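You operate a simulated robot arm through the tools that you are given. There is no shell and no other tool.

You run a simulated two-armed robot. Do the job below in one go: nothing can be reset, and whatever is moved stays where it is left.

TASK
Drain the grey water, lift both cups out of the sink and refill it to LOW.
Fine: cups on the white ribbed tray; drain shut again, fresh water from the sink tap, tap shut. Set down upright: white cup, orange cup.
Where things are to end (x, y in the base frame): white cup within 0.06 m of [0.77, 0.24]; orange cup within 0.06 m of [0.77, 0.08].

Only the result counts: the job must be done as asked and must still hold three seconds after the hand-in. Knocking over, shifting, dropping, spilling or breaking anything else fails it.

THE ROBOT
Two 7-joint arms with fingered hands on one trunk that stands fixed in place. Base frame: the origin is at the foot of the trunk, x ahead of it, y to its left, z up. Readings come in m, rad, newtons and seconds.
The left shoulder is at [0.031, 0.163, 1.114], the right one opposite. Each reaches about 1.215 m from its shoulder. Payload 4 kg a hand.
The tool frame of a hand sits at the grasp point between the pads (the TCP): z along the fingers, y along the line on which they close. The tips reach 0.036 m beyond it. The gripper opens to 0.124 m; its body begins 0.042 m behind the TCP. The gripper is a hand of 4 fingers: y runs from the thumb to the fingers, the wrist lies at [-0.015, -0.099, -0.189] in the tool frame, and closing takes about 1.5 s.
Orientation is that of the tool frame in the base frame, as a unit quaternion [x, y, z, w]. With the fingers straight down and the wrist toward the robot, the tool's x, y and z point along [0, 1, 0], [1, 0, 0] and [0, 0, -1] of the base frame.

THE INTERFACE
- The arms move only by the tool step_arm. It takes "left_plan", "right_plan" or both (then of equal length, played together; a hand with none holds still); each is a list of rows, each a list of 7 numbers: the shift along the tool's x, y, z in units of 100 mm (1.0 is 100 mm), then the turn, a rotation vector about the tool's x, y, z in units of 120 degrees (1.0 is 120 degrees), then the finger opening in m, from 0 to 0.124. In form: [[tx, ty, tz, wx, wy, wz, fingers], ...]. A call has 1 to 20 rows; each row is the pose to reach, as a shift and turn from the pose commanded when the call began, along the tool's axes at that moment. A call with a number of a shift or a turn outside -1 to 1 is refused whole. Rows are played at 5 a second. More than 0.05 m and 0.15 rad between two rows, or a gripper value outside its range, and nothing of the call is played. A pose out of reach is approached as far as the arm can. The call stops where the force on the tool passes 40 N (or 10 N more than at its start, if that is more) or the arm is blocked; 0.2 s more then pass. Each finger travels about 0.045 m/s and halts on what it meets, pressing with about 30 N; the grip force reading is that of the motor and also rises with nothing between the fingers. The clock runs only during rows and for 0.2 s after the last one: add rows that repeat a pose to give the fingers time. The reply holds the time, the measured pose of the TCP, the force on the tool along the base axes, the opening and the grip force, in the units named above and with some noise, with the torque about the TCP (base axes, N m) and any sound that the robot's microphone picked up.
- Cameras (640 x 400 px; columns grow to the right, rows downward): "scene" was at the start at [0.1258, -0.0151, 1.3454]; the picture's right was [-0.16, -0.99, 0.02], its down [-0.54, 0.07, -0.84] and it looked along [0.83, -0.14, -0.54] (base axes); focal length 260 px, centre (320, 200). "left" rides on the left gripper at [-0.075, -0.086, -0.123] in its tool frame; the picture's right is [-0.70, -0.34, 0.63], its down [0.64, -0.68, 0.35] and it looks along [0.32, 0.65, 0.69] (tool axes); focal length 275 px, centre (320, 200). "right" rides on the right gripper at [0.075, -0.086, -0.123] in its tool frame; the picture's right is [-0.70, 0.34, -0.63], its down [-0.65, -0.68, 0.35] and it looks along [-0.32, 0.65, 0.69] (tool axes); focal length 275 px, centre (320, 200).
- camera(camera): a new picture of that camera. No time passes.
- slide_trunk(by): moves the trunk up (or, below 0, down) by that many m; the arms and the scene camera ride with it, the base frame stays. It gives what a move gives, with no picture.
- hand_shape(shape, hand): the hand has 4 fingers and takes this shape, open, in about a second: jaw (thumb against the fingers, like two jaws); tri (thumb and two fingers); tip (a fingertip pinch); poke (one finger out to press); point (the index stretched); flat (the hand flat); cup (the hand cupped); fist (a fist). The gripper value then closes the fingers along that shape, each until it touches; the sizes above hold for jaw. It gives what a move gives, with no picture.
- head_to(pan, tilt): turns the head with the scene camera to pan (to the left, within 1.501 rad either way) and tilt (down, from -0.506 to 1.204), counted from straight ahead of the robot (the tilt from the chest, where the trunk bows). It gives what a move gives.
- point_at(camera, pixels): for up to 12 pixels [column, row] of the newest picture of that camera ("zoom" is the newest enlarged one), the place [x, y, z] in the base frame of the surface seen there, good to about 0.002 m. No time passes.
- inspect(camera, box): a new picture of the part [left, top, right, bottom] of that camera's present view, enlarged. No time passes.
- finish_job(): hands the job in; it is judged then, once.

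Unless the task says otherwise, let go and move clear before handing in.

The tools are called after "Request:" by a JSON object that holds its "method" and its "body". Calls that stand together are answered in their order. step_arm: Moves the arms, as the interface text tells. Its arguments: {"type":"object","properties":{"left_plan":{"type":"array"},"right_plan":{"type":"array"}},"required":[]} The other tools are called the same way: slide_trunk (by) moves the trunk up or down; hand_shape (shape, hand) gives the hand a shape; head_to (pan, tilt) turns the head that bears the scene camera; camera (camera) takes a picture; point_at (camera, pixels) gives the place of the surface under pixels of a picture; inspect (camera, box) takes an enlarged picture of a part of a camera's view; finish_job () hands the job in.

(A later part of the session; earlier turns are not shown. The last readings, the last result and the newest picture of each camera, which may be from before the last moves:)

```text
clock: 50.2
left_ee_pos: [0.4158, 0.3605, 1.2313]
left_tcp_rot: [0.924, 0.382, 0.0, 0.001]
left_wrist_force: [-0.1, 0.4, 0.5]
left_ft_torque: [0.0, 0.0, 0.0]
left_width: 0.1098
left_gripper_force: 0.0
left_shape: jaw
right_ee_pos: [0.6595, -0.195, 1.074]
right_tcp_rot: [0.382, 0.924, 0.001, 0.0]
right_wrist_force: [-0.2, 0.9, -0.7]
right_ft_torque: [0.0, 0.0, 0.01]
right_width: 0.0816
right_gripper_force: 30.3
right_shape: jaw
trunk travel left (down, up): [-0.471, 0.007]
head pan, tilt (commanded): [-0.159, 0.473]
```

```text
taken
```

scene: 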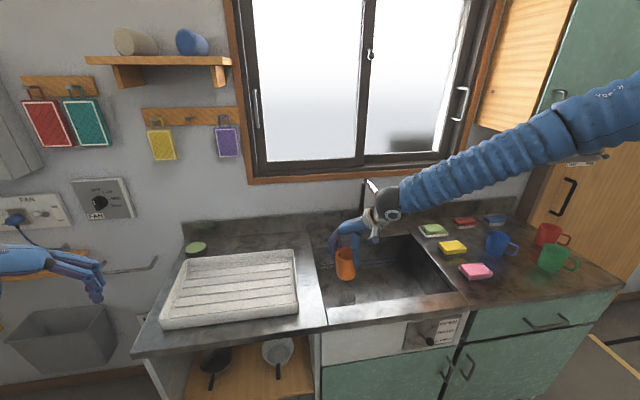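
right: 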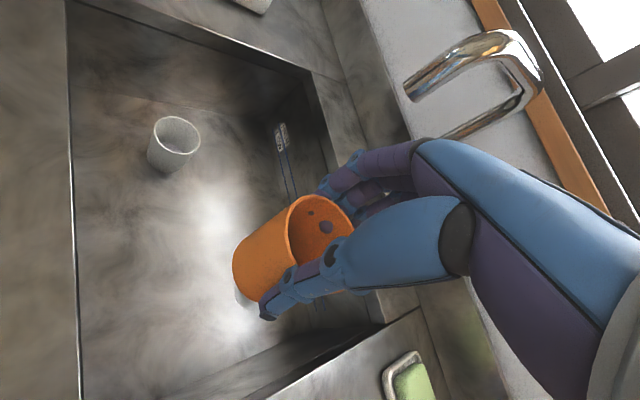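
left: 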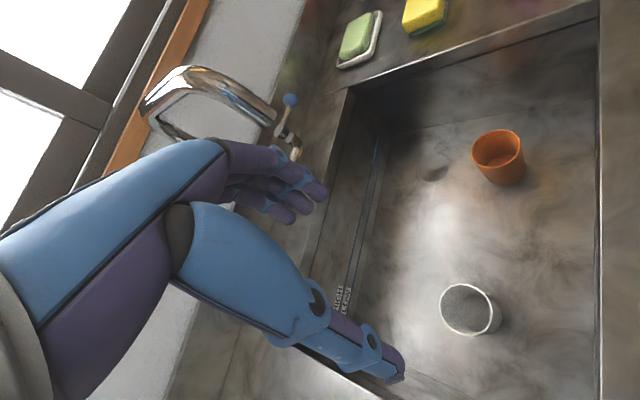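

The cup is carried upright to y≈-0.195, scene (345,263). I'll continue left and then forward to (0.77,0.08).

Request:
{"method": "step_arm", "body": {"right_plan": [[0.2, 0.2, 0, 0, 0, 0, 0.03], [0.4, 0.4, 0, 0, 0, 0, 0.03], [0.6, 0.6, 0, 0, 0, 0, 0.03], [0.8, 0.8, 0, 0, 0, 0, 0.03], [0.97, 0.97, 0, 0, 0, 0, 0.03]]}}

Request:
{"method": "step_arm", "body": {"right_plan": [[0.2, 0.2, 0, 0, 0, 0, 0.03], [0.4, 0.4, 0, 0, 0, 0, 0.03], [0.6, 0.6, 0, 0, 0, 0, 0.03], [0.8, 0.8, 0, 0, 0, 0, 0.03], [0.97, 0.97, 0, 0, 0, 0, 0.03]]}}

Request:
{"method": "step_arm", "body": {"right_plan": [[-0.2, 0.2, 0, 0, 0, 0, 0.03], [-0.4, 0.4, 0, 0, 0, 0, 0.03], [-0.6, 0.6, 0, 0, 0, 0, 0.03], [-0.778, 0.778, 0, 0, 0, 0, 0.03], [-0.778, 0.778, 0, 0, 0, 0, 0.03]]}}

Request:
{"method": "camera", "body": {"camera": "scene"}}

Request:
{"method": "camera", "body": {"camera": "right"}}

```text
clock: 51.5
left_ee_pos: [0.4154, 0.3598, 1.231]
left_tcp_rot: [0.924, 0.382, 0.0, 0.0]
left_wrist_force: [-1.2, -0.8, 0.7]
left_ft_torque: [0.0, 0.01, 0.0]
left_width: 0.1101
left_gripper_force: 0.1
left_shape: jaw
right_ee_pos: [0.6599, -0.0568, 1.0724]
right_tcp_rot: [0.382, 0.924, 0.001, -0.001]
right_wrist_force: [0.4, 0.5, -1.0]
right_ft_torque: [-0.02, -0.02, -0.01]
right_width: 0.0814
right_gripper_force: 29.9
right_shape: jaw
trunk travel left (down, up): [-0.471, 0.007]
head pan, tilt (commanded): [-0.159, 0.473]
```

```text
clock: 52.6
left_ee_pos: [0.4146, 0.3604, 1.2324]
left_tcp_rot: [0.924, 0.382, 0.001, 0.0]
left_wrist_force: [-1.2, -0.1, 1.4]
left_ft_torque: [0.01, -0.06, 0.0]
left_width: 0.1099
left_gripper_force: 0.1
left_shape: jaw
right_ee_pos: [0.6343, -0.0037, 1.1119]
right_tcp_rot: [0.382, 0.924, 0.001, 0.0]
right_wrist_force: [0.7, 0.4, -1.2]
right_ft_torque: [0.0, -0.01, -0.02]
right_width: 0.0816
right_gripper_force: 30.2
right_shape: jaw
right hand out of reach, approached as far as the arm can: row 2, 3, 4, 5
trunk travel left (down, up): [-0.471, 0.007]
head pan, tilt (commanded): [-0.159, 0.473]
```

```text
clock: 53.9
left_ee_pos: [0.4142, 0.36, 1.2314]
left_tcp_rot: [0.924, 0.382, 0.0, 0.0]
left_wrist_force: [-1.0, -0.1, -0.5]
left_ft_torque: [0.01, 0.02, -0.05]
left_width: 0.11
left_gripper_force: 0.1
left_shape: jaw
right_ee_pos: [0.7215, -0.037, 1.1251]
right_tcp_rot: [0.383, 0.924, 0.001, -0.001]
right_wrist_force: [-0.2, 0.6, -0.6]
right_ft_torque: [0.0, -0.01, 0.01]
right_width: 0.0813
right_gripper_force: 29.7
right_shape: jaw
right hand out of reach, approached as far as the arm can: row 1, 2, 3, 4, 5
trunk travel left (down, up): [-0.471, 0.007]
head pan, tilt (commanded): [-0.159, 0.473]
```

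```text
taken
```

scene: 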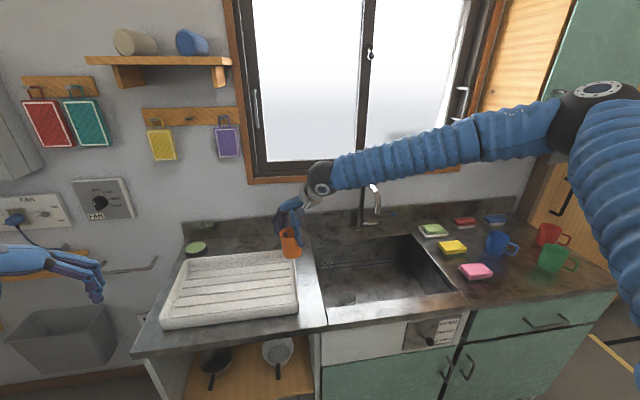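

```text
taken
```

right: 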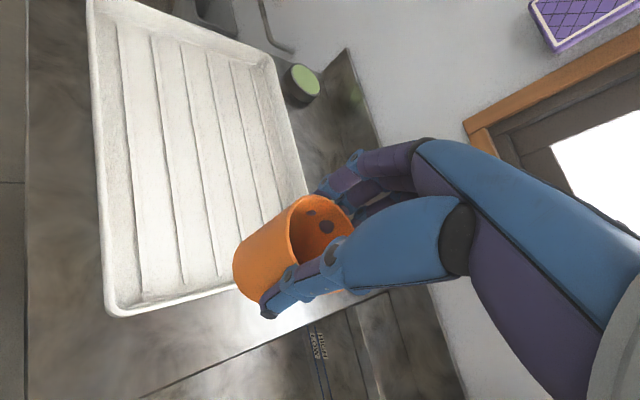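

With this yaw the arm can't reach further left; the forearm now points left, so I'll rotate the hand 45° (wrist toward −y) in place, keeping the cup upright, and then move on.

Request:
{"method": "step_arm", "body": {"right_plan": [[0, 0, 0, 0, 0, -0.06, 0.03], [0, 0, 0, 0, 0, -0.12, 0.03], [0, 0, 0, 0, 0, -0.18, 0.03], [0, 0, 0, 0, 0, -0.24, 0.03], [0, 0, 0, 0, 0, -0.3, 0.03], [0, 0, 0, 0, 0, -0.34, 0.03], [0, 0, 0, 0, 0, -0.375, 0.03], [0, 0, 0, 0, 0, -0.375, 0.03]]}}

```text
clock: 55.6
left_ee_pos: [0.4155, 0.3594, 1.2316]
left_tcp_rot: [0.924, 0.383, 0.001, 0.0]
left_wrist_force: [0.0, 0.1, -0.1]
left_ft_torque: [0.0, -0.03, 0.02]
left_width: 0.1098
left_gripper_force: 0.0
left_shape: jaw
right_ee_pos: [0.7037, -0.0565, 1.1294]
right_tcp_rot: [0.0, 1.0, 0.0, 0.0]
right_wrist_force: [0.3, 0.3, 0.7]
right_ft_torque: [0.0, -0.01, -0.04]
right_width: 0.0816
right_gripper_force: 29.8
right_shape: jaw
right hand out of reach, approached as far as the arm can: row 3, 4, 5, 6, 7, 8
trunk travel left (down, up): [-0.471, 0.007]
head pan, tilt (commanded): [-0.159, 0.473]
```

The hand reached the new yaw but is still limited at (0.704,-0.057,1.129). I'll look at the arm's posture to decide how to proceed.

Request:
{"method": "camera", "body": {"camera": "scene"}}

Request:
{"method": "point_at", "body": {"camera": "scene", "pixels": [[600, 90], [580, 120], [540, 130], [480, 135], [420, 150], [340, 175], [320, 180], [600, 180], [620, 230], [290, 240]]}}

```text
taken
```

scene: 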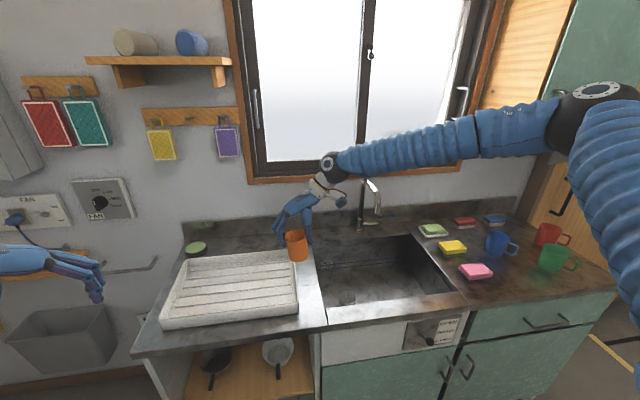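

```text
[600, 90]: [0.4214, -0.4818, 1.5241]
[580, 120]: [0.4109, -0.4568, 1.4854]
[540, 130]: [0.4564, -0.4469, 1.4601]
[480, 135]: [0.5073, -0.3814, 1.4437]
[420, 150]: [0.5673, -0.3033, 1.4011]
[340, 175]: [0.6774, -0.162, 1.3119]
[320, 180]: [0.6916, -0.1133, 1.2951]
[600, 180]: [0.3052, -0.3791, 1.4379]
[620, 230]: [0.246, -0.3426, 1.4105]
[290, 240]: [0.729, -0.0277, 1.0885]
```

The elbow is up and out at (0.42,-0.48,1.49) with the forearm heading ~52°. Because the trunk can do the final lowering, I'll raise the hand, match its yaw to the forearm, and try moving further left at that height.

Request:
{"method": "step_arm", "body": {"right_plan": [[0, 0, -0.3, 0, 0, 0.06, 0.03], [0, 0.1, -0.6, 0, 0, 0.12, 0.03], [-0.15, 0.3, -0.8, 0, 0, 0.18, 0.03], [-0.3, 0.5, -0.8, 0, 0, 0.24, 0.03], [-0.45, 0.7, -0.8, 0, 0, 0.29, 0.03], [-0.6, 0.9, -0.8, 0, 0, 0.29, 0.03], [-0.6, 1.0, -0.8, 0, 0, 0.29, 0.03], [-0.6, 1.0, -0.8, 0, 0, 0.29, 0.03]]}}

Request:
{"method": "camera", "body": {"camera": "scene"}}

```text
clock: 57.5
left_ee_pos: [0.415, 0.3596, 1.2313]
left_tcp_rot: [0.924, 0.382, 0.0, -0.001]
left_wrist_force: [-0.9, 0.5, -0.5]
left_ft_torque: [0.0, 0.01, 0.01]
left_width: 0.1099
left_gripper_force: 0.0
left_shape: jaw
right_ee_pos: [0.7259, -0.0099, 1.2197]
right_tcp_rot: [0.298, 0.954, 0.0, 0.0]
right_wrist_force: [0.1, 0.6, -0.8]
right_ft_torque: [-0.03, -0.02, -0.01]
right_width: 0.0815
right_gripper_force: 29.9
right_shape: jaw
right hand out of reach, approached as far as the arm can: row 4, 5, 6, 7, 8
trunk travel left (down, up): [-0.471, 0.007]
head pan, tilt (commanded): [-0.159, 0.473]
```

```text
taken
```

scene: 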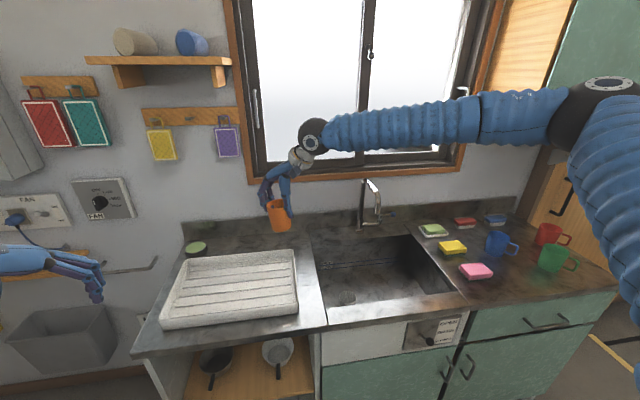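

Raising helped: now (0.726,-0.010,1.220). I'll raise another 0.1 m while moving toward (0.77,0.07).

Request:
{"method": "step_arm", "body": {"right_plan": [[0, 0, -0.3, 0, 0, 0, 0.03], [0, 0.1, -0.6, 0, 0, 0, 0.03], [0.02, 0.3, -0.8, 0, 0, 0, 0.03], [0.04, 0.5, -1.0, 0, 0, 0, 0.03], [0.06, 0.7, -1.0, 0, 0, 0, 0.03], [0.06, 0.87, -1.0, 0, 0, 0, 0.03], [0.06, 0.87, -1.0, 0, 0, 0, 0.03]]}}

Request:
{"method": "camera", "body": {"camera": "scene"}}

```text
clock: 59.0
left_ee_pos: [0.4149, 0.3603, 1.2309]
left_tcp_rot: [0.924, 0.382, 0.0, 0.0]
left_wrist_force: [0.5, -0.4, 0.3]
left_ft_torque: [0.0, 0.02, 0.03]
left_width: 0.11
left_gripper_force: 0.1
left_shape: jaw
right_ee_pos: [0.7279, -0.0046, 1.3136]
right_tcp_rot: [0.298, 0.955, 0.001, 0.0]
right_wrist_force: [0.7, -0.2, -1.3]
right_ft_torque: [-0.01, 0.01, -0.01]
right_width: 0.0814
right_gripper_force: 30.3
right_shape: jaw
right hand out of reach, approached as far as the arm can: row 2, 3, 4, 5, 6, 7
trunk travel left (down, up): [-0.471, 0.007]
head pan, tilt (commanded): [-0.159, 0.473]
```

```text
taken
```

scene: 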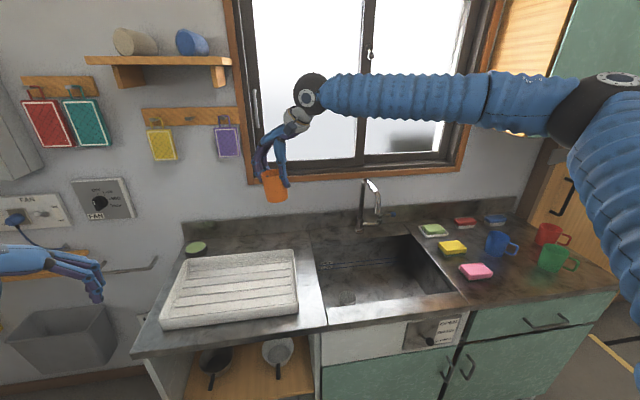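

Still limited at (0.728,-0.005,1.314). I'll test whether it can get further left closer in (x≈0.66), since any spot inside the tray would allow a re-grasp by the left hand.

Request:
{"method": "step_arm", "body": {"right_plan": [[0.2, -0.03, 0.2, 0, 0, 0, 0.03], [0.4, -0.06, 0.4, 0, 0, 0, 0.03], [0.6, -0.08, 0.6, 0, 0, 0, 0.03], [0.758, -0.104, 0.6, 0, 0, 0, 0.03], [0.758, -0.104, 0.6, 0, 0, 0, 0.03]]}}

```text
clock: 60.2
left_ee_pos: [0.4158, 0.3605, 1.2323]
left_tcp_rot: [0.923, 0.384, 0.0, 0.0]
left_wrist_force: [-1.1, -0.3, -0.3]
left_ft_torque: [-0.01, 0.0, 0.01]
left_width: 0.1099
left_gripper_force: 0.1
left_shape: jaw
right_ee_pos: [0.6615, 0.0266, 1.2525]
right_tcp_rot: [0.298, 0.955, 0.003, 0.0]
right_wrist_force: [-0.4, -1.2, -0.5]
right_ft_torque: [-0.04, 0.02, 0.02]
right_width: 0.0815
right_gripper_force: 29.9
right_shape: jaw
trunk travel left (down, up): [-0.471, 0.007]
head pan, tilt (commanded): [-0.159, 0.473]
```

It reached (0.6615,0.0266,1.2525) cleanly. I'll continue left to y≈0.09 at this x and then try moving forward.

Request:
{"method": "step_arm", "body": {"right_plan": [[0.1, 0.15, 0, 0, 0, 0, 0.03], [0.2, 0.3, 0, 0, 0, 0, 0.03], [0.3, 0.43, 0, 0, 0, 0, 0.03], [0.37, 0.53, 0, 0, 0, 0, 0.03], [0.37, 0.53, 0, 0, 0, 0, 0.03]]}}

Request:
{"method": "camera", "body": {"camera": "scene"}}

```text
clock: 61.5
left_ee_pos: [0.4143, 0.3586, 1.2312]
left_tcp_rot: [0.924, 0.382, -0.001, 0.0]
left_wrist_force: [-0.2, -0.8, -0.7]
left_ft_torque: [-0.01, 0.01, 0.0]
left_width: 0.1099
left_gripper_force: 0.1
left_shape: jaw
right_ee_pos: [0.6525, 0.0315, 1.2548]
right_tcp_rot: [0.298, 0.955, 0.001, 0.0]
right_wrist_force: [0.5, -0.9, 0.1]
right_ft_torque: [0.0, 0.01, -0.02]
right_width: 0.0818
right_gripper_force: 29.9
right_shape: jaw
right hand out of reach, approached as far as the arm can: row 1, 2, 3, 4, 5
trunk travel left (down, up): [-0.471, 0.007]
head pan, tilt (commanded): [-0.159, 0.473]
```

```text
taken
```

scene: 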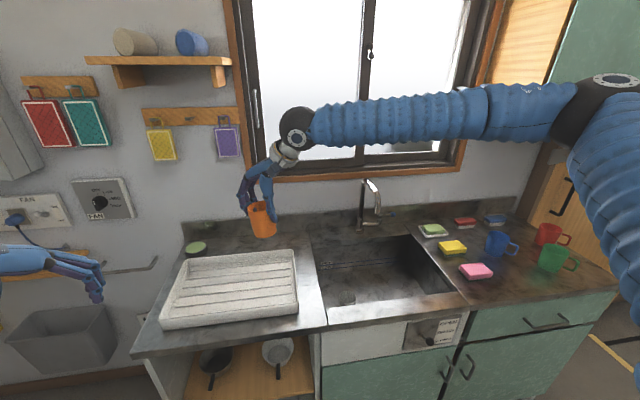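

The limit is about y≈0.03 for this arm. Plan: set the orange cup temporarily inside the tray near (0.685,0.015) and let the left arm, which reaches the tray well, move it to its spot. First I'll measure the tray's inner front-right corner.

Request:
{"method": "inspect", "body": {"camera": "scene", "box": [230, 240, 320, 330]}}

Request:
{"method": "point_at", "body": {"camera": "zoom", "pixels": [[455, 300], [440, 290], [400, 305], [430, 200], [445, 240], [470, 310], [480, 200], [462, 250], [350, 320], [360, 335], [470, 160], [420, 260]]}}

```text
4.44 times, centred on (275, 285) of scene
```

zoom: 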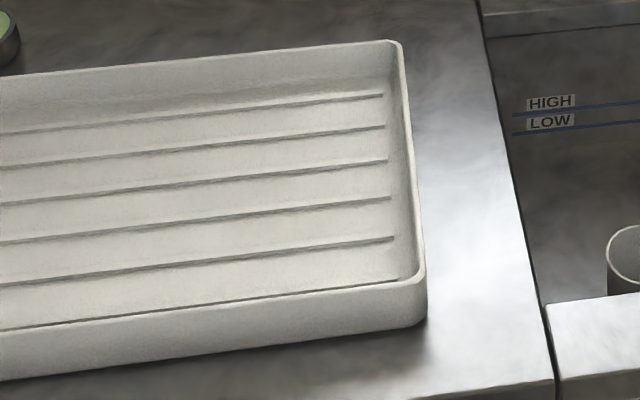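

```text
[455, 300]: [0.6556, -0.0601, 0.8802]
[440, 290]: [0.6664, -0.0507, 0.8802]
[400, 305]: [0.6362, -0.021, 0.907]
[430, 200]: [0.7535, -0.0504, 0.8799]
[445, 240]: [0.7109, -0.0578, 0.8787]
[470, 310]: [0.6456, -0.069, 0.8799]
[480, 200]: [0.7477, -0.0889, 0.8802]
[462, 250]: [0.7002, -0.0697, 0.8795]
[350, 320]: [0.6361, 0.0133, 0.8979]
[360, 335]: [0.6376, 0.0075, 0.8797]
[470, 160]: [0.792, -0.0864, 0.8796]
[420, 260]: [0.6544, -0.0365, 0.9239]
```

Tray right wall top is y≈-0.037 with inner face about -0.027, front inner wall ≈0.648. I'll move to (0.685,0.016) and then lower by trunk in stages.

Request:
{"method": "step_arm", "body": {"right_plan": [[-0.12, 0.02, 0, 0, 0, 0, 0.03], [-0.24, 0.04, 0, 0, 0, 0, 0.03], [-0.355, 0.06, 0, 0, 0, 0, 0.03], [-0.355, 0.06, 0, 0, 0, 0, 0.03], [-0.355, 0.06, 0, 0, 0, 0, 0.03]]}}

Request:
{"method": "slide_trunk", "body": {"by": -0.2}}

Request:
{"method": "camera", "body": {"camera": "scene"}}

Request:
{"method": "camera", "body": {"camera": "right"}}

```text
clock: 62.6
left_ee_pos: [0.4152, 0.3603, 1.2318]
left_tcp_rot: [0.924, 0.383, 0.001, 0.0]
left_wrist_force: [0.4, 0.3, 0.9]
left_ft_torque: [0.0, 0.02, 0.02]
left_width: 0.1097
left_gripper_force: 0.1
left_shape: jaw
right_ee_pos: [0.6821, 0.0174, 1.2541]
right_tcp_rot: [0.298, 0.955, 0.001, 0.0]
right_wrist_force: [-0.1, -0.1, -0.2]
right_ft_torque: [-0.03, 0.02, 0.01]
right_width: 0.0819
right_gripper_force: 29.8
right_shape: jaw
trunk travel left (down, up): [-0.471, 0.007]
head pan, tilt (commanded): [-0.159, 0.473]
```

```text
clock: 64.8
left_ee_pos: [0.4137, 0.3611, 1.0329]
left_tcp_rot: [0.924, 0.383, 0.001, 0.001]
left_wrist_force: [-0.9, 1.0, -0.6]
left_ft_torque: [-0.03, 0.02, -0.01]
left_width: 0.1098
left_gripper_force: 0.0
left_shape: jaw
right_ee_pos: [0.6815, 0.0194, 1.0565]
right_tcp_rot: [0.298, 0.954, 0.001, 0.0]
right_wrist_force: [-0.4, 0.1, 0.4]
right_ft_torque: [-0.01, -0.02, 0.0]
right_width: 0.0815
right_gripper_force: 30.4
right_shape: jaw
trunk travel left (down, up): [-0.271, 0.207]
head pan, tilt (commanded): [-0.159, 0.473]
```

```text
taken
```

scene: 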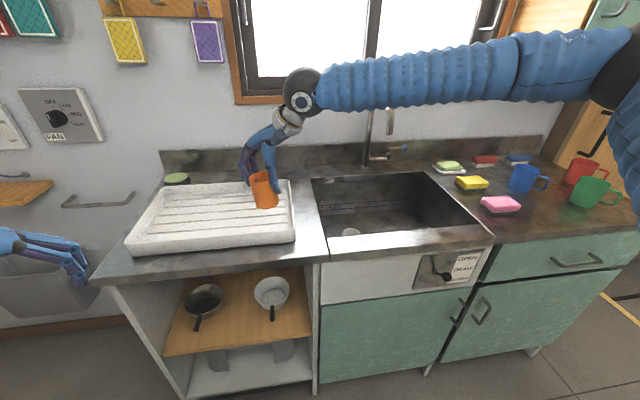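

```text
taken
```

right: 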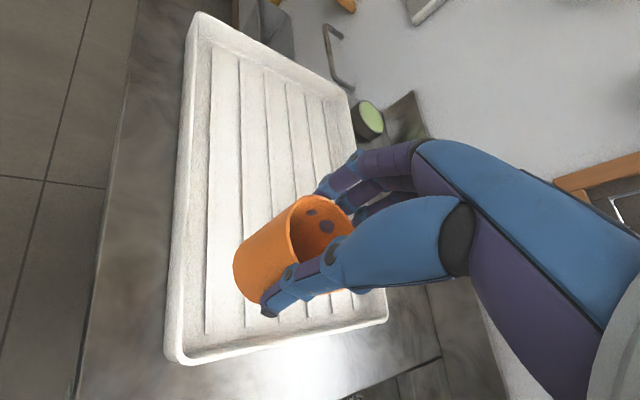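

Cup hangs over the tray corner with its bottom at about z 0.9725. I'll lower 0.07 m and check the remaining gap.

Request:
{"method": "slide_trunk", "body": {"by": -0.07}}

Request:
{"method": "inspect", "body": {"camera": "scene", "box": [210, 130, 330, 230]}}

```text
clock: 65.9
left_ee_pos: [0.415, 0.3595, 0.9619]
left_tcp_rot: [0.924, 0.382, 0.0, 0.0]
left_wrist_force: [0.5, 0.1, 0.4]
left_ft_torque: [-0.02, 0.0, 0.0]
left_width: 0.1097
left_gripper_force: 0.0
left_shape: jaw
right_ee_pos: [0.6805, 0.0192, 0.9869]
right_tcp_rot: [0.299, 0.954, 0.001, 0.001]
right_wrist_force: [-0.5, 0.7, -0.2]
right_ft_torque: [-0.01, -0.01, -0.04]
right_width: 0.0814
right_gripper_force: 30.4
right_shape: jaw
trunk travel left (down, up): [-0.201, 0.277]
head pan, tilt (commanded): [-0.159, 0.473]
```

```text
4.00 times, centred on (270, 180) of scene
```

zoom: 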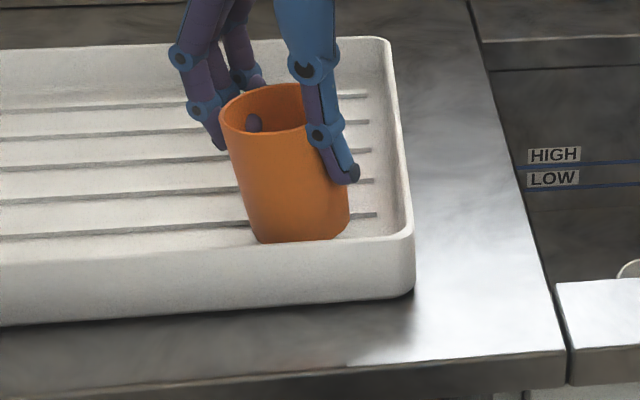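

The cup is just above the tray floor (slightly leaning in the grip). I'll measure rim and bottom points to see the tilt and the remaining gap.

Request:
{"method": "point_at", "body": {"camera": "zoom", "pixels": [[224, 108], [300, 128], [255, 128], [265, 87], [310, 100], [285, 235], [270, 235], [320, 232], [345, 225], [300, 170], [240, 180], [250, 225]]}}

```text
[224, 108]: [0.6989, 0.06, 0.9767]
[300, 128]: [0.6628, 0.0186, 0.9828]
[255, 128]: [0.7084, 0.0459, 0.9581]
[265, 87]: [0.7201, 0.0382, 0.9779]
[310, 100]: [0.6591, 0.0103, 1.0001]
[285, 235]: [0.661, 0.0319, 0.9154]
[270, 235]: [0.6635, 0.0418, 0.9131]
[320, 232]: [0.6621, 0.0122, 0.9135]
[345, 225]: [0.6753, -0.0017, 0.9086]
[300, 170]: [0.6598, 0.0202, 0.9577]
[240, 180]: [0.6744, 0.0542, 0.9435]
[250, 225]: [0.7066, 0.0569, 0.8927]
```

The rim is about 6° off level and the lowest bottom edge is ~8 mm above the tray. I'll lower 7 mm, then release gently.

Request:
{"method": "slide_trunk", "body": {"by": -0.007}}

Request:
{"method": "inspect", "body": {"camera": "scene", "box": [210, 130, 330, 230]}}

```text
clock: 66.5
left_ee_pos: [0.4155, 0.3609, 0.9562]
left_tcp_rot: [0.924, 0.382, -0.001, 0.0]
left_wrist_force: [-0.1, -0.3, 0.3]
left_ft_torque: [-0.03, 0.01, 0.0]
left_width: 0.1099
left_gripper_force: 0.1
left_shape: jaw
right_ee_pos: [0.6829, 0.0203, 0.9798]
right_tcp_rot: [0.299, 0.954, 0.001, 0.0]
right_wrist_force: [0.5, 0.5, 7.8]
right_ft_torque: [0.27, -0.24, -0.03]
right_width: 0.0815
right_gripper_force: 30.3
right_shape: jaw
trunk travel left (down, up): [-0.194, 0.284]
head pan, tilt (commanded): [-0.159, 0.473]
```

```text
4.00 times, centred on (270, 180) of scene
```

zoom: 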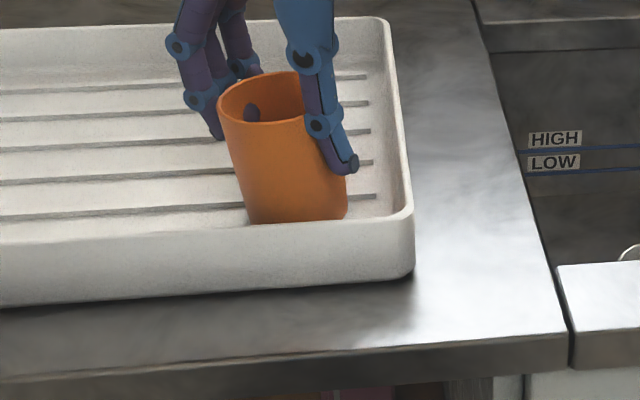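

Contact with the tray reads +7.8 N. I'll open the fingers slowly.

Request:
{"method": "step_arm", "body": {"right_plan": [[0, 0, 0, 0, 0, 0, 0.08], [0, 0, 0, 0, 0, 0, 0.083], [0, 0, 0, 0, 0, 0, 0.086], [0, 0, 0, 0, 0, 0, 0.09], [0, 0, 0, 0, 0, 0, 0.095], [0, 0, 0, 0, 0, 0, 0.1], [0, 0, 0, 0, 0, 0, 0.105], [0, 0, 0, 0, 0, 0, 0.112], [0, 0, 0, 0, 0, 0, 0.12], [0, 0, 0, 0, 0, 0, 0.12]]}}

Request:
{"method": "inspect", "body": {"camera": "scene", "box": [210, 130, 330, 230]}}

Request:
{"method": "camera", "body": {"camera": "right"}}

```text
clock: 68.7
left_ee_pos: [0.417, 0.3605, 0.9543]
left_tcp_rot: [0.924, 0.381, -0.002, 0.0]
left_wrist_force: [-0.1, 0.5, -0.1]
left_ft_torque: [0.01, 0.0, 0.02]
left_width: 0.1098
left_gripper_force: 0.0
left_shape: jaw
right_ee_pos: [0.6802, 0.02, 0.9779]
right_tcp_rot: [0.299, 0.954, 0.0, 0.0]
right_wrist_force: [0.0, -0.2, 0.1]
right_ft_torque: [-0.01, -0.03, 0.0]
right_width: 0.1195
right_gripper_force: 0.0
right_shape: jaw
trunk travel left (down, up): [-0.194, 0.284]
head pan, tilt (commanded): [-0.159, 0.473]
```

```text
4.00 times, centred on (270, 180) of scene
```

zoom: 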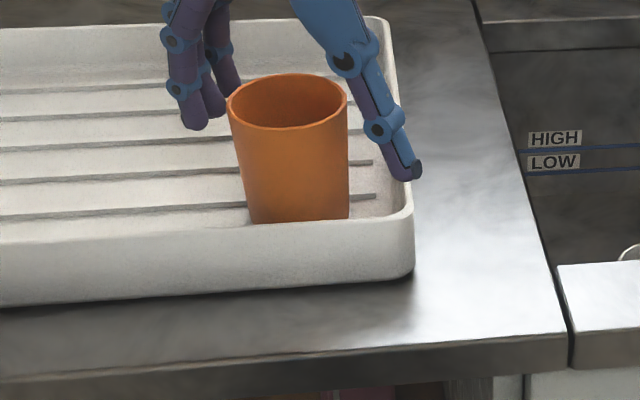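

```text
taken
```

right: 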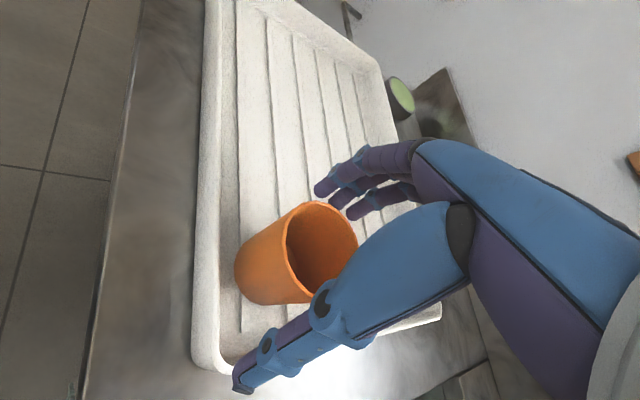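

The orange cup is standing upright in the tray. I'll raise the trunk to lift the hand clear.

Request:
{"method": "slide_trunk", "body": {"by": 0.25}}

Request:
{"method": "camera", "body": {"camera": "scene"}}

Request:
{"method": "inspect", "body": {"camera": "right", "box": [140, 100, 400, 380]}}

```text
clock: 71.2
left_ee_pos: [0.4161, 0.3603, 1.2042]
left_tcp_rot: [0.924, 0.381, -0.001, -0.001]
left_wrist_force: [0.0, -0.2, -0.1]
left_ft_torque: [0.05, 0.0, -0.01]
left_width: 0.1098
left_gripper_force: 0.0
left_shape: jaw
right_ee_pos: [0.682, 0.0187, 1.2296]
right_tcp_rot: [0.299, 0.954, 0.001, 0.0]
right_wrist_force: [-0.2, -0.4, 0.1]
right_ft_torque: [0.01, -0.02, -0.01]
right_width: 0.1196
right_gripper_force: 0.1
right_shape: jaw
trunk travel left (down, up): [-0.444, 0.034]
head pan, tilt (commanded): [-0.159, 0.473]
```

```text
taken
```

scene: 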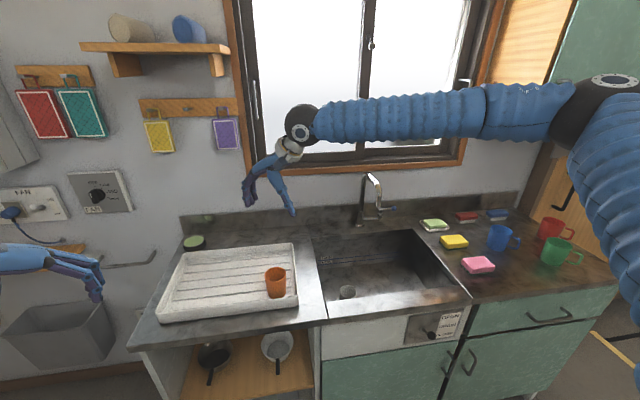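

```text
1.43 times, centred on (270, 240) of right
```

zoom: 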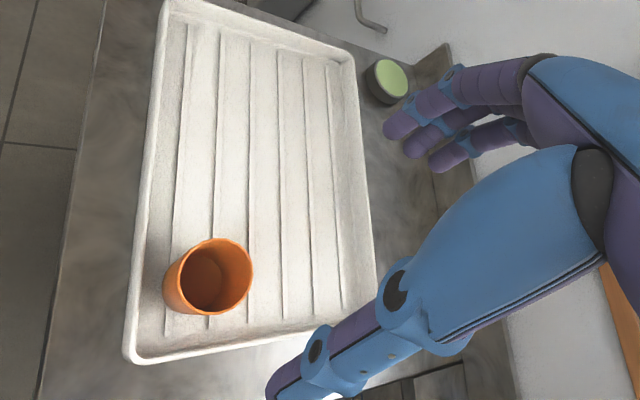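

The orange cup stands in the tray, scene (277,280). I'll measure its rim and, meanwhile, send the right arm back toward the sink for the white cup.

Request:
{"method": "point_at", "body": {"camera": "zoom", "pixels": [[180, 278], [251, 268], [216, 240], [207, 314], [190, 253], [242, 297], [239, 248], [184, 295]]}}

Request:
{"method": "step_arm", "body": {"right_plan": [[-0.1, -0.25, 0, 0, 0, 0, 0.11], [-0.2, -0.5, 0, 0, 0, 0, 0.11], [-0.3, -0.75, 0, 0, 0, 0, 0.11], [-0.4, -1.0, 0, 0, 0, 0, 0.11]]}}

```text
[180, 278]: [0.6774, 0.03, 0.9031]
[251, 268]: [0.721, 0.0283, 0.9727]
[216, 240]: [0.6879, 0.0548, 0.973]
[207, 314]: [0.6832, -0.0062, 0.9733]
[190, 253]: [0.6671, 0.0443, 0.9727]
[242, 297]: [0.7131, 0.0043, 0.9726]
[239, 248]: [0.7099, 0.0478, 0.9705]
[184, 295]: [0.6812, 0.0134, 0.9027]
```

```text
clock: 72.2
left_ee_pos: [0.4151, 0.36, 1.2056]
left_tcp_rot: [0.924, 0.382, 0.0, -0.001]
left_wrist_force: [0.0, -0.8, 0.5]
left_ft_torque: [-0.01, -0.02, 0.0]
left_width: 0.1099
left_gripper_force: 0.2
left_shape: jaw
right_ee_pos: [0.6564, -0.087, 1.2304]
right_tcp_rot: [0.299, 0.954, 0.002, 0.0]
right_wrist_force: [0.1, 0.5, 0.2]
right_ft_torque: [0.01, -0.03, 0.0]
right_width: 0.1104
right_gripper_force: 0.1
right_shape: jaw
trunk travel left (down, up): [-0.444, 0.034]
head pan, tilt (commanded): [-0.159, 0.473]
```

Orange cup now at ≈(0.689,0.025), rim z 0.973. I'll bring the left hand in over it while the right hand retreats to the right.

Request:
{"method": "step_arm", "body": {"left_plan": [[-0.02, 0.22, 0, 0, 0, 0, 0.11], [-0.04, 0.44, 0, 0, 0, 0, 0.11], [-0.06, 0.66, 0, 0, 0, 0, 0.11], [-0.09, 0.86, 0, 0, 0, 0, 0.11]], "right_plan": [[-0.21, -0.23, 0, 0, 0, 0, 0.11], [-0.42, -0.46, 0, 0, 0, 0, 0.11], [-0.63, -0.7, 0, 0, 0, 0, 0.11], [-0.84, -0.94, 0, 0, 0, 0, 0.11]]}}

Request:
{"method": "step_arm", "body": {"left_plan": [[-0.02, 0.22, 0, 0, 0, 0, 0.11], [-0.04, 0.44, 0, 0, 0, 0, 0.11], [-0.06, 0.66, 0, 0, 0, 0, 0.11], [-0.09, 0.86, 0, 0, 0, 0, 0.11]], "right_plan": [[-0.21, -0.23, 0, 0, 0, 0, 0.11], [-0.42, -0.46, 0, 0, 0, 0, 0.11], [-0.63, -0.7, 0, 0, 0, 0, 0.11], [-0.84, -0.94, 0, 0, 0, 0, 0.11]]}}

Request:
{"method": "step_arm", "body": {"left_plan": [[-0.02, 0.22, 0, 0, 0, 0, 0.11], [-0.04, 0.44, 0, 0, 0, 0, 0.11], [-0.06, 0.66, 0, 0, 0, 0, 0.11], [-0.09, 0.86, 0, 0, 0, 0, 0.11]]}}

Request:
{"method": "step_arm", "body": {"left_plan": [[-0.02, 0.22, 0, 0, 0, 0, 0.11], [-0.04, 0.44, 0, 0, 0, 0, 0.11], [-0.06, 0.66, 0, 0, 0, 0, 0.11], [-0.09, 0.86, 0, 0, 0, 0, 0.11]]}}

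Request:
{"method": "step_arm", "body": {"left_plan": [[-0.02, 0.22, 0, 0, 0, 0, 0.11], [-0.04, 0.44, 0, 0, 0, 0, 0.11], [-0.06, 0.66, 0, 0, 0, 0, 0.11], [-0.09, 0.86, 0, 0, 0, 0, 0.11], [-0.09, 0.86, 0, 0, 0, 0, 0.11]]}}

Request:
{"method": "camera", "body": {"camera": "scene"}}

Request:
{"method": "camera", "body": {"camera": "left"}}

```text
clock: 73.2
left_ee_pos: [0.4715, 0.2915, 1.2042]
left_tcp_rot: [0.924, 0.381, -0.001, -0.001]
left_wrist_force: [-0.5, 0.0, 0.9]
left_ft_torque: [0.02, -0.03, -0.01]
left_width: 0.1097
left_gripper_force: 0.0
left_shape: jaw
right_ee_pos: [0.6755, -0.2115, 1.228]
right_tcp_rot: [0.297, 0.955, 0.002, 0.0]
right_wrist_force: [0.9, -0.3, 0.5]
right_ft_torque: [-0.01, 0.02, 0.0]
right_width: 0.1101
right_gripper_force: 0.0
right_shape: jaw
trunk travel left (down, up): [-0.444, 0.034]
head pan, tilt (commanded): [-0.159, 0.473]
```

```text
clock: 74.2
left_ee_pos: [0.5259, 0.2252, 1.2047]
left_tcp_rot: [0.924, 0.382, -0.002, -0.001]
left_wrist_force: [0.6, 0.3, -0.3]
left_ft_torque: [0.01, 0.03, -0.01]
left_width: 0.1098
left_gripper_force: 0.2
left_shape: jaw
right_ee_pos: [0.6897, -0.3381, 1.2273]
right_tcp_rot: [0.299, 0.954, 0.001, -0.001]
right_wrist_force: [1.0, 0.4, 0.6]
right_ft_torque: [0.02, -0.02, 0.0]
right_width: 0.1103
right_gripper_force: 0.0
right_shape: jaw
trunk travel left (down, up): [-0.444, 0.034]
head pan, tilt (commanded): [-0.159, 0.473]
```

```text
clock: 75.2
left_ee_pos: [0.5812, 0.1586, 1.2047]
left_tcp_rot: [0.924, 0.383, -0.001, -0.001]
left_wrist_force: [0.0, 0.5, 0.5]
left_ft_torque: [0.0, -0.01, 0.02]
left_width: 0.1098
left_gripper_force: 0.0
left_shape: jaw
right_ee_pos: [0.6891, -0.3376, 1.2275]
right_tcp_rot: [0.297, 0.955, 0.002, -0.001]
right_wrist_force: [0.9, -1.4, -0.2]
right_ft_torque: [0.03, 0.04, 0.03]
right_width: 0.11
right_gripper_force: 0.0
right_shape: jaw
trunk travel left (down, up): [-0.444, 0.034]
head pan, tilt (commanded): [-0.159, 0.473]
```

```text
clock: 76.2
left_ee_pos: [0.6348, 0.089, 1.2048]
left_tcp_rot: [0.924, 0.382, -0.002, -0.001]
left_wrist_force: [-0.5, 0.5, -0.8]
left_ft_torque: [0.02, 0.02, 0.01]
left_width: 0.1096
left_gripper_force: 0.0
left_shape: jaw
right_ee_pos: [0.6887, -0.3392, 1.2275]
right_tcp_rot: [0.298, 0.955, 0.001, 0.0]
right_wrist_force: [0.3, 0.2, 0.4]
right_ft_torque: [0.01, 0.04, -0.02]
right_width: 0.11
right_gripper_force: 0.1
right_shape: jaw
trunk travel left (down, up): [-0.444, 0.034]
head pan, tilt (commanded): [-0.159, 0.473]
```

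```text
clock: 77.4
left_ee_pos: [0.6872, 0.0268, 1.2049]
left_tcp_rot: [0.924, 0.382, -0.002, 0.0]
left_wrist_force: [0.1, -0.4, 0.6]
left_ft_torque: [-0.02, 0.03, 0.01]
left_width: 0.1097
left_gripper_force: 0.1
left_shape: jaw
right_ee_pos: [0.6874, -0.3363, 1.2291]
right_tcp_rot: [0.299, 0.954, 0.001, 0.0]
right_wrist_force: [-0.1, -0.3, -0.1]
right_ft_torque: [-0.02, 0.03, -0.02]
right_width: 0.1101
right_gripper_force: 0.0
right_shape: jaw
trunk travel left (down, up): [-0.444, 0.034]
head pan, tilt (commanded): [-0.159, 0.473]
```

```text
taken
```

scene: 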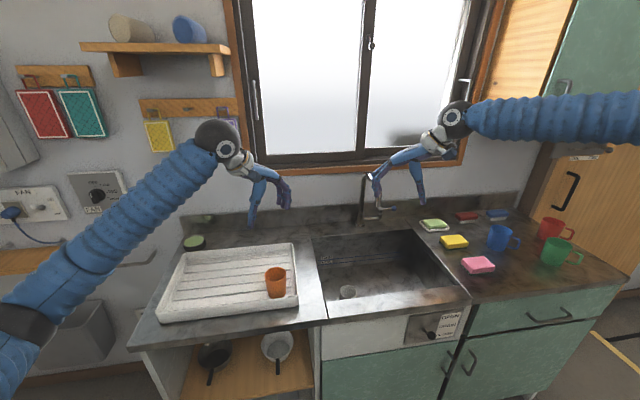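

```text
taken
```

left: 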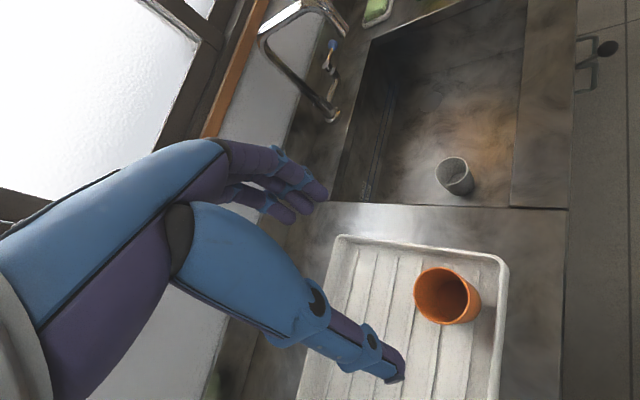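

Left hand is over the orange cup at (0.687,0.027,1.205). I'll check left forearm/elbow heights before deciding between arm or trunk for the descent.

Request:
{"method": "point_at", "body": {"camera": "scene", "pixels": [[25, 320], [60, 285], [110, 240], [160, 190], [200, 155], [225, 145], [60, 325], [130, 250]]}}

Request:
{"method": "point_at", "body": {"camera": "left", "pixels": [[416, 293], [478, 305], [445, 268], [440, 322], [425, 275], [470, 287], [475, 318], [418, 310]]}}

```text
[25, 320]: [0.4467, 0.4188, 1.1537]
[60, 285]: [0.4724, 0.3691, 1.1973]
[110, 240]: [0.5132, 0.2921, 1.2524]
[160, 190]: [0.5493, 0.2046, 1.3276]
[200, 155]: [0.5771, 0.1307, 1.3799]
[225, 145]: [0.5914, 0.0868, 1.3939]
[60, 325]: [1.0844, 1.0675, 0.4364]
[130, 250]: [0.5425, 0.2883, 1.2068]
```

```text
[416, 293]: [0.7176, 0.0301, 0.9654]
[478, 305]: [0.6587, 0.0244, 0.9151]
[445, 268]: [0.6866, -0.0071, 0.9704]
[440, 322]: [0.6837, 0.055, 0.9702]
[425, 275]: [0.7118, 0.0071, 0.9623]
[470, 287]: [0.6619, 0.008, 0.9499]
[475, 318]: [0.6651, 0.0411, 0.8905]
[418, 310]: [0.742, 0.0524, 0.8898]
```

Everything stays in front of or above the counter, so lowering by trunk is safe. I'll lower 0.2 m and check the alignment.

Request:
{"method": "slide_trunk", "body": {"by": -0.2}}

Request:
{"method": "camera", "body": {"camera": "left"}}

Request:
{"method": "camera", "body": {"camera": "scene"}}

```text
clock: 79.6
left_ee_pos: [0.6876, 0.0244, 1.0058]
left_tcp_rot: [0.925, 0.381, -0.002, 0.0]
left_wrist_force: [-0.3, 0.1, 0.1]
left_ft_torque: [-0.02, -0.01, -0.01]
left_width: 0.1099
left_gripper_force: 0.1
left_shape: jaw
right_ee_pos: [0.6879, -0.3365, 1.0283]
right_tcp_rot: [0.298, 0.954, 0.001, 0.0]
right_wrist_force: [0.0, 0.3, 0.6]
right_ft_torque: [0.0, 0.0, 0.0]
right_width: 0.1102
right_gripper_force: 0.0
right_shape: jaw
trunk travel left (down, up): [-0.244, 0.234]
head pan, tilt (commanded): [-0.159, 0.473]
```

```text
taken
```

left: 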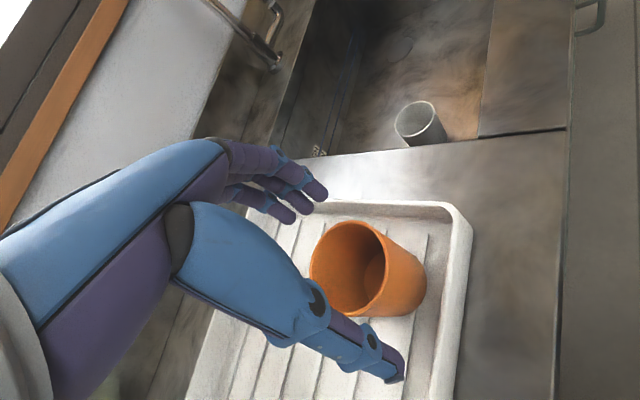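

```text
taken
```

scene: 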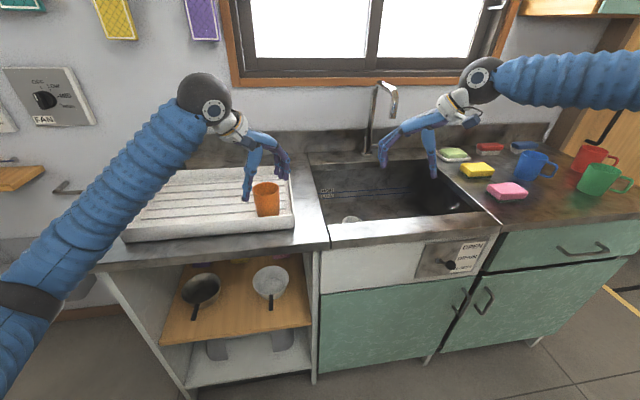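

Alignment is good (rim centre ~(350,268) vs predicted (344,265)). I'll lower 0.036 m more and close the left fingers.

Request:
{"method": "slide_trunk", "body": {"by": -0.036}}

Request:
{"method": "step_arm", "body": {"left_plan": [[0, 0, 0, 0, 0, 0, 0.095], [0, 0, 0, 0, 0, 0, 0.085], [0, 0, 0, 0, 0, 0, 0.075], [0, 0, 0, 0, 0, 0, 0.065], [0, 0, 0, 0, 0, 0, 0.055], [0, 0, 0, 0, 0, 0, 0.045], [0, 0, 0, 0, 0, 0, 0.03], [0, 0, 0, 0, 0, 0, 0.03], [0, 0, 0, 0, 0, 0, 0.03]]}}

Request:
{"method": "camera", "body": {"camera": "left"}}

Request:
{"method": "inspect", "body": {"camera": "scene", "box": [200, 100, 330, 230]}}

```text
clock: 80.4
left_ee_pos: [0.6875, 0.0241, 0.9699]
left_tcp_rot: [0.924, 0.382, -0.001, 0.001]
left_wrist_force: [0.3, 0.1, 0.5]
left_ft_torque: [-0.01, -0.05, 0.02]
left_width: 0.1098
left_gripper_force: 0.1
left_shape: jaw
right_ee_pos: [0.6871, -0.3354, 0.9933]
right_tcp_rot: [0.297, 0.955, 0.0, 0.0]
right_wrist_force: [0.1, -0.4, 0.5]
right_ft_torque: [-0.01, 0.0, 0.01]
right_width: 0.1101
right_gripper_force: 0.2
right_shape: jaw
trunk travel left (down, up): [-0.208, 0.27]
head pan, tilt (commanded): [-0.159, 0.473]
```

```text
clock: 82.4
left_ee_pos: [0.687, 0.0246, 0.9684]
left_tcp_rot: [0.924, 0.382, -0.001, 0.0]
left_wrist_force: [-2.0, 0.4, 9.9]
left_ft_torque: [-0.19, -0.16, -0.05]
left_width: 0.0817
left_gripper_force: 30.0
left_shape: jaw
right_ee_pos: [0.6877, -0.3358, 0.9932]
right_tcp_rot: [0.298, 0.954, 0.0, 0.001]
right_wrist_force: [0.2, 0.2, 0.6]
right_ft_torque: [-0.03, 0.02, 0.0]
right_width: 0.11
right_gripper_force: 0.1
right_shape: jaw
trunk travel left (down, up): [-0.208, 0.27]
head pan, tilt (commanded): [-0.159, 0.473]
```

```text
taken
```

left: 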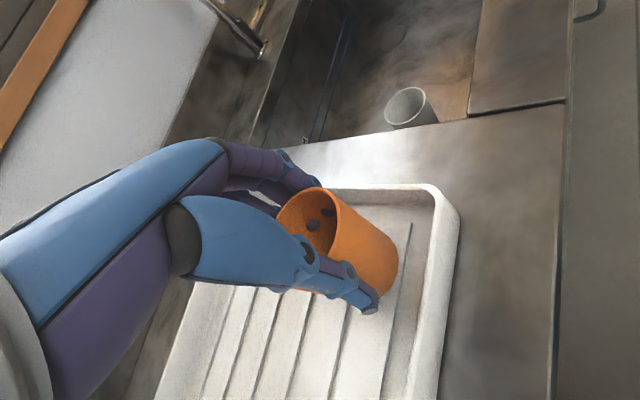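

```text
3.08 times, centred on (265, 165) of scene
```

zoom: 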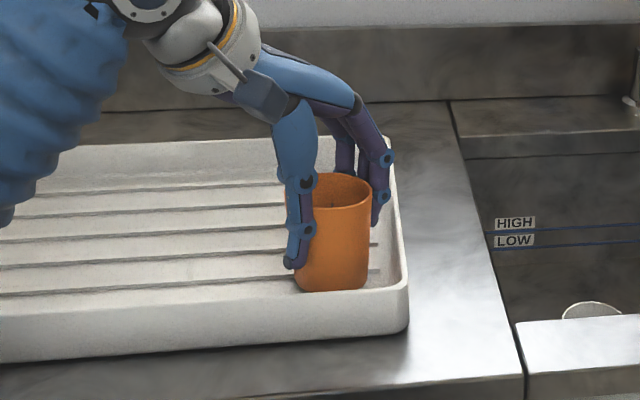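

The left hand has the cup (30 N). I'll lift 3 cm, move to (0.77,0.08) and look.

Request:
{"method": "step_arm", "body": {"left_plan": [[0, 0, -0.1, 0, 0, 0, 0.03], [0, 0, -0.2, 0, 0, 0, 0.03], [0, 0, -0.3, 0, 0, 0, 0.03], [0.2, 0.04, -0.3, 0, 0, 0, 0.03], [0.4, 0.08, -0.3, 0, 0, 0, 0.03], [0.6, 0.12, -0.3, 0, 0, 0, 0.03], [0.8, 0.16, -0.3, 0, 0, 0, 0.03], [0.983, 0.191, -0.3, 0, 0, 0, 0.03], [0.983, 0.191, -0.3, 0, 0, 0, 0.03]]}}

Request:
{"method": "camera", "body": {"camera": "left"}}

Request:
{"method": "inspect", "body": {"camera": "scene", "box": [180, 80, 330, 230]}}

```text
clock: 84.4
left_ee_pos: [0.7716, 0.0782, 0.9987]
left_tcp_rot: [0.924, 0.382, -0.002, 0.0]
left_wrist_force: [0.6, -0.1, 0.5]
left_ft_torque: [-0.03, 0.03, -0.01]
left_width: 0.0815
left_gripper_force: 30.1
left_shape: jaw
right_ee_pos: [0.689, -0.3367, 0.9921]
right_tcp_rot: [0.298, 0.955, 0.001, 0.0]
right_wrist_force: [-0.3, -1.4, 0.2]
right_ft_torque: [-0.01, 0.01, 0.0]
right_width: 0.11
right_gripper_force: 0.0
right_shape: jaw
trunk travel left (down, up): [-0.208, 0.27]
head pan, tilt (commanded): [-0.159, 0.473]
```

```text
taken
```

left: 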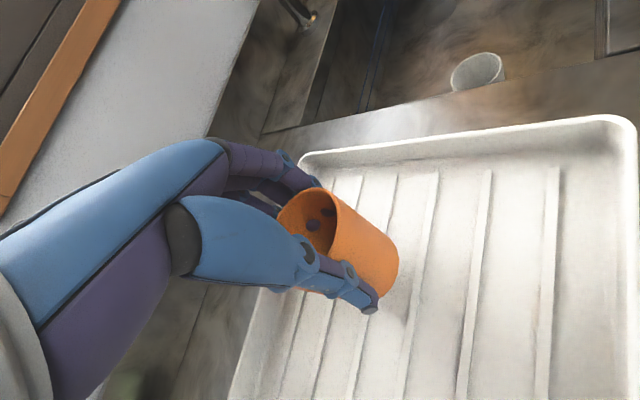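

```text
2.67 times, centred on (255, 155) of scene
```

zoom: 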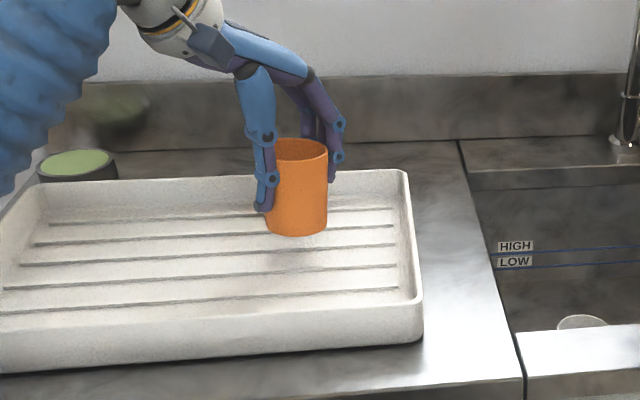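

The cup hovers upright over the target. I'll lower 29 mm gently until contact and check force.

Request:
{"method": "step_arm", "body": {"left_plan": [[0, 0, 0.06, 0, 0, 0, 0.03], [0, 0, 0.12, 0, 0, 0, 0.03], [0, 0, 0.18, 0, 0, 0, 0.03], [0, 0, 0.23, 0, 0, 0, 0.03], [0, 0, 0.26, 0, 0, 0, 0.03], [0, 0, 0.28, 0, 0, 0, 0.03], [0, 0, 0.29, 0, 0, 0, 0.03], [0, 0, 0.29, 0, 0, 0, 0.03]]}}

Request:
{"method": "inspect", "body": {"camera": "scene", "box": [180, 80, 330, 230]}}

```text
clock: 86.2
left_ee_pos: [0.7704, 0.0804, 0.9704]
left_tcp_rot: [0.924, 0.383, -0.001, 0.001]
left_wrist_force: [0.4, 0.7, 0.1]
left_ft_torque: [0.01, -0.03, 0.01]
left_width: 0.0817
left_gripper_force: 30.2
left_shape: jaw
right_ee_pos: [0.6866, -0.3372, 0.9924]
right_tcp_rot: [0.298, 0.955, 0.001, 0.001]
right_wrist_force: [0.2, -0.1, 0.4]
right_ft_torque: [0.03, -0.01, 0.0]
right_width: 0.11
right_gripper_force: 0.0
right_shape: jaw
trunk travel left (down, up): [-0.208, 0.27]
head pan, tilt (commanded): [-0.159, 0.473]
```

```text
2.67 times, centred on (255, 155) of scene
```

zoom: 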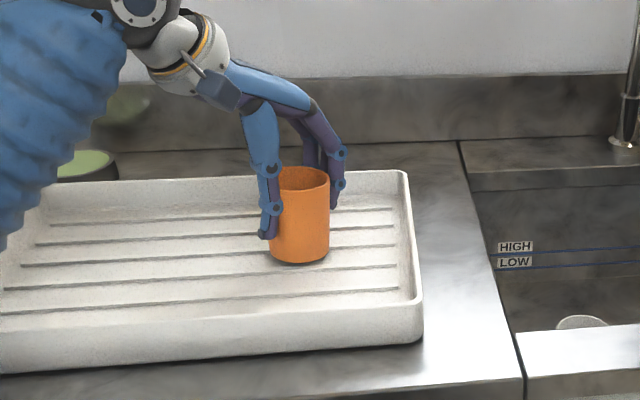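

No contact yet. I'll lower 1 mm at a time up to 4 mm more.

Request:
{"method": "step_arm", "body": {"left_plan": [[0, 0, 0.01, 0, 0, 0, 0.03], [0, 0, 0.02, 0, 0, 0, 0.03], [0, 0, 0.03, 0, 0, 0, 0.03], [0, 0, 0.04, 0, 0, 0, 0.03]]}}

```text
clock: 87.2
left_ee_pos: [0.7693, 0.0791, 0.9695]
left_tcp_rot: [0.924, 0.383, 0.0, 0.0]
left_wrist_force: [0.9, 0.4, 5.5]
left_ft_torque: [-0.12, -0.25, 0.05]
left_width: 0.0816
left_gripper_force: 30.0
left_shape: jaw
right_ee_pos: [0.6868, -0.3367, 0.994]
right_tcp_rot: [0.298, 0.954, 0.002, 0.0]
right_wrist_force: [0.7, 0.5, -0.1]
right_ft_torque: [-0.01, 0.03, -0.02]
right_width: 0.1098
right_gripper_force: 0.0
right_shape: jaw
trunk travel left (down, up): [-0.208, 0.27]
head pan, tilt (commanded): [-0.159, 0.473]
```

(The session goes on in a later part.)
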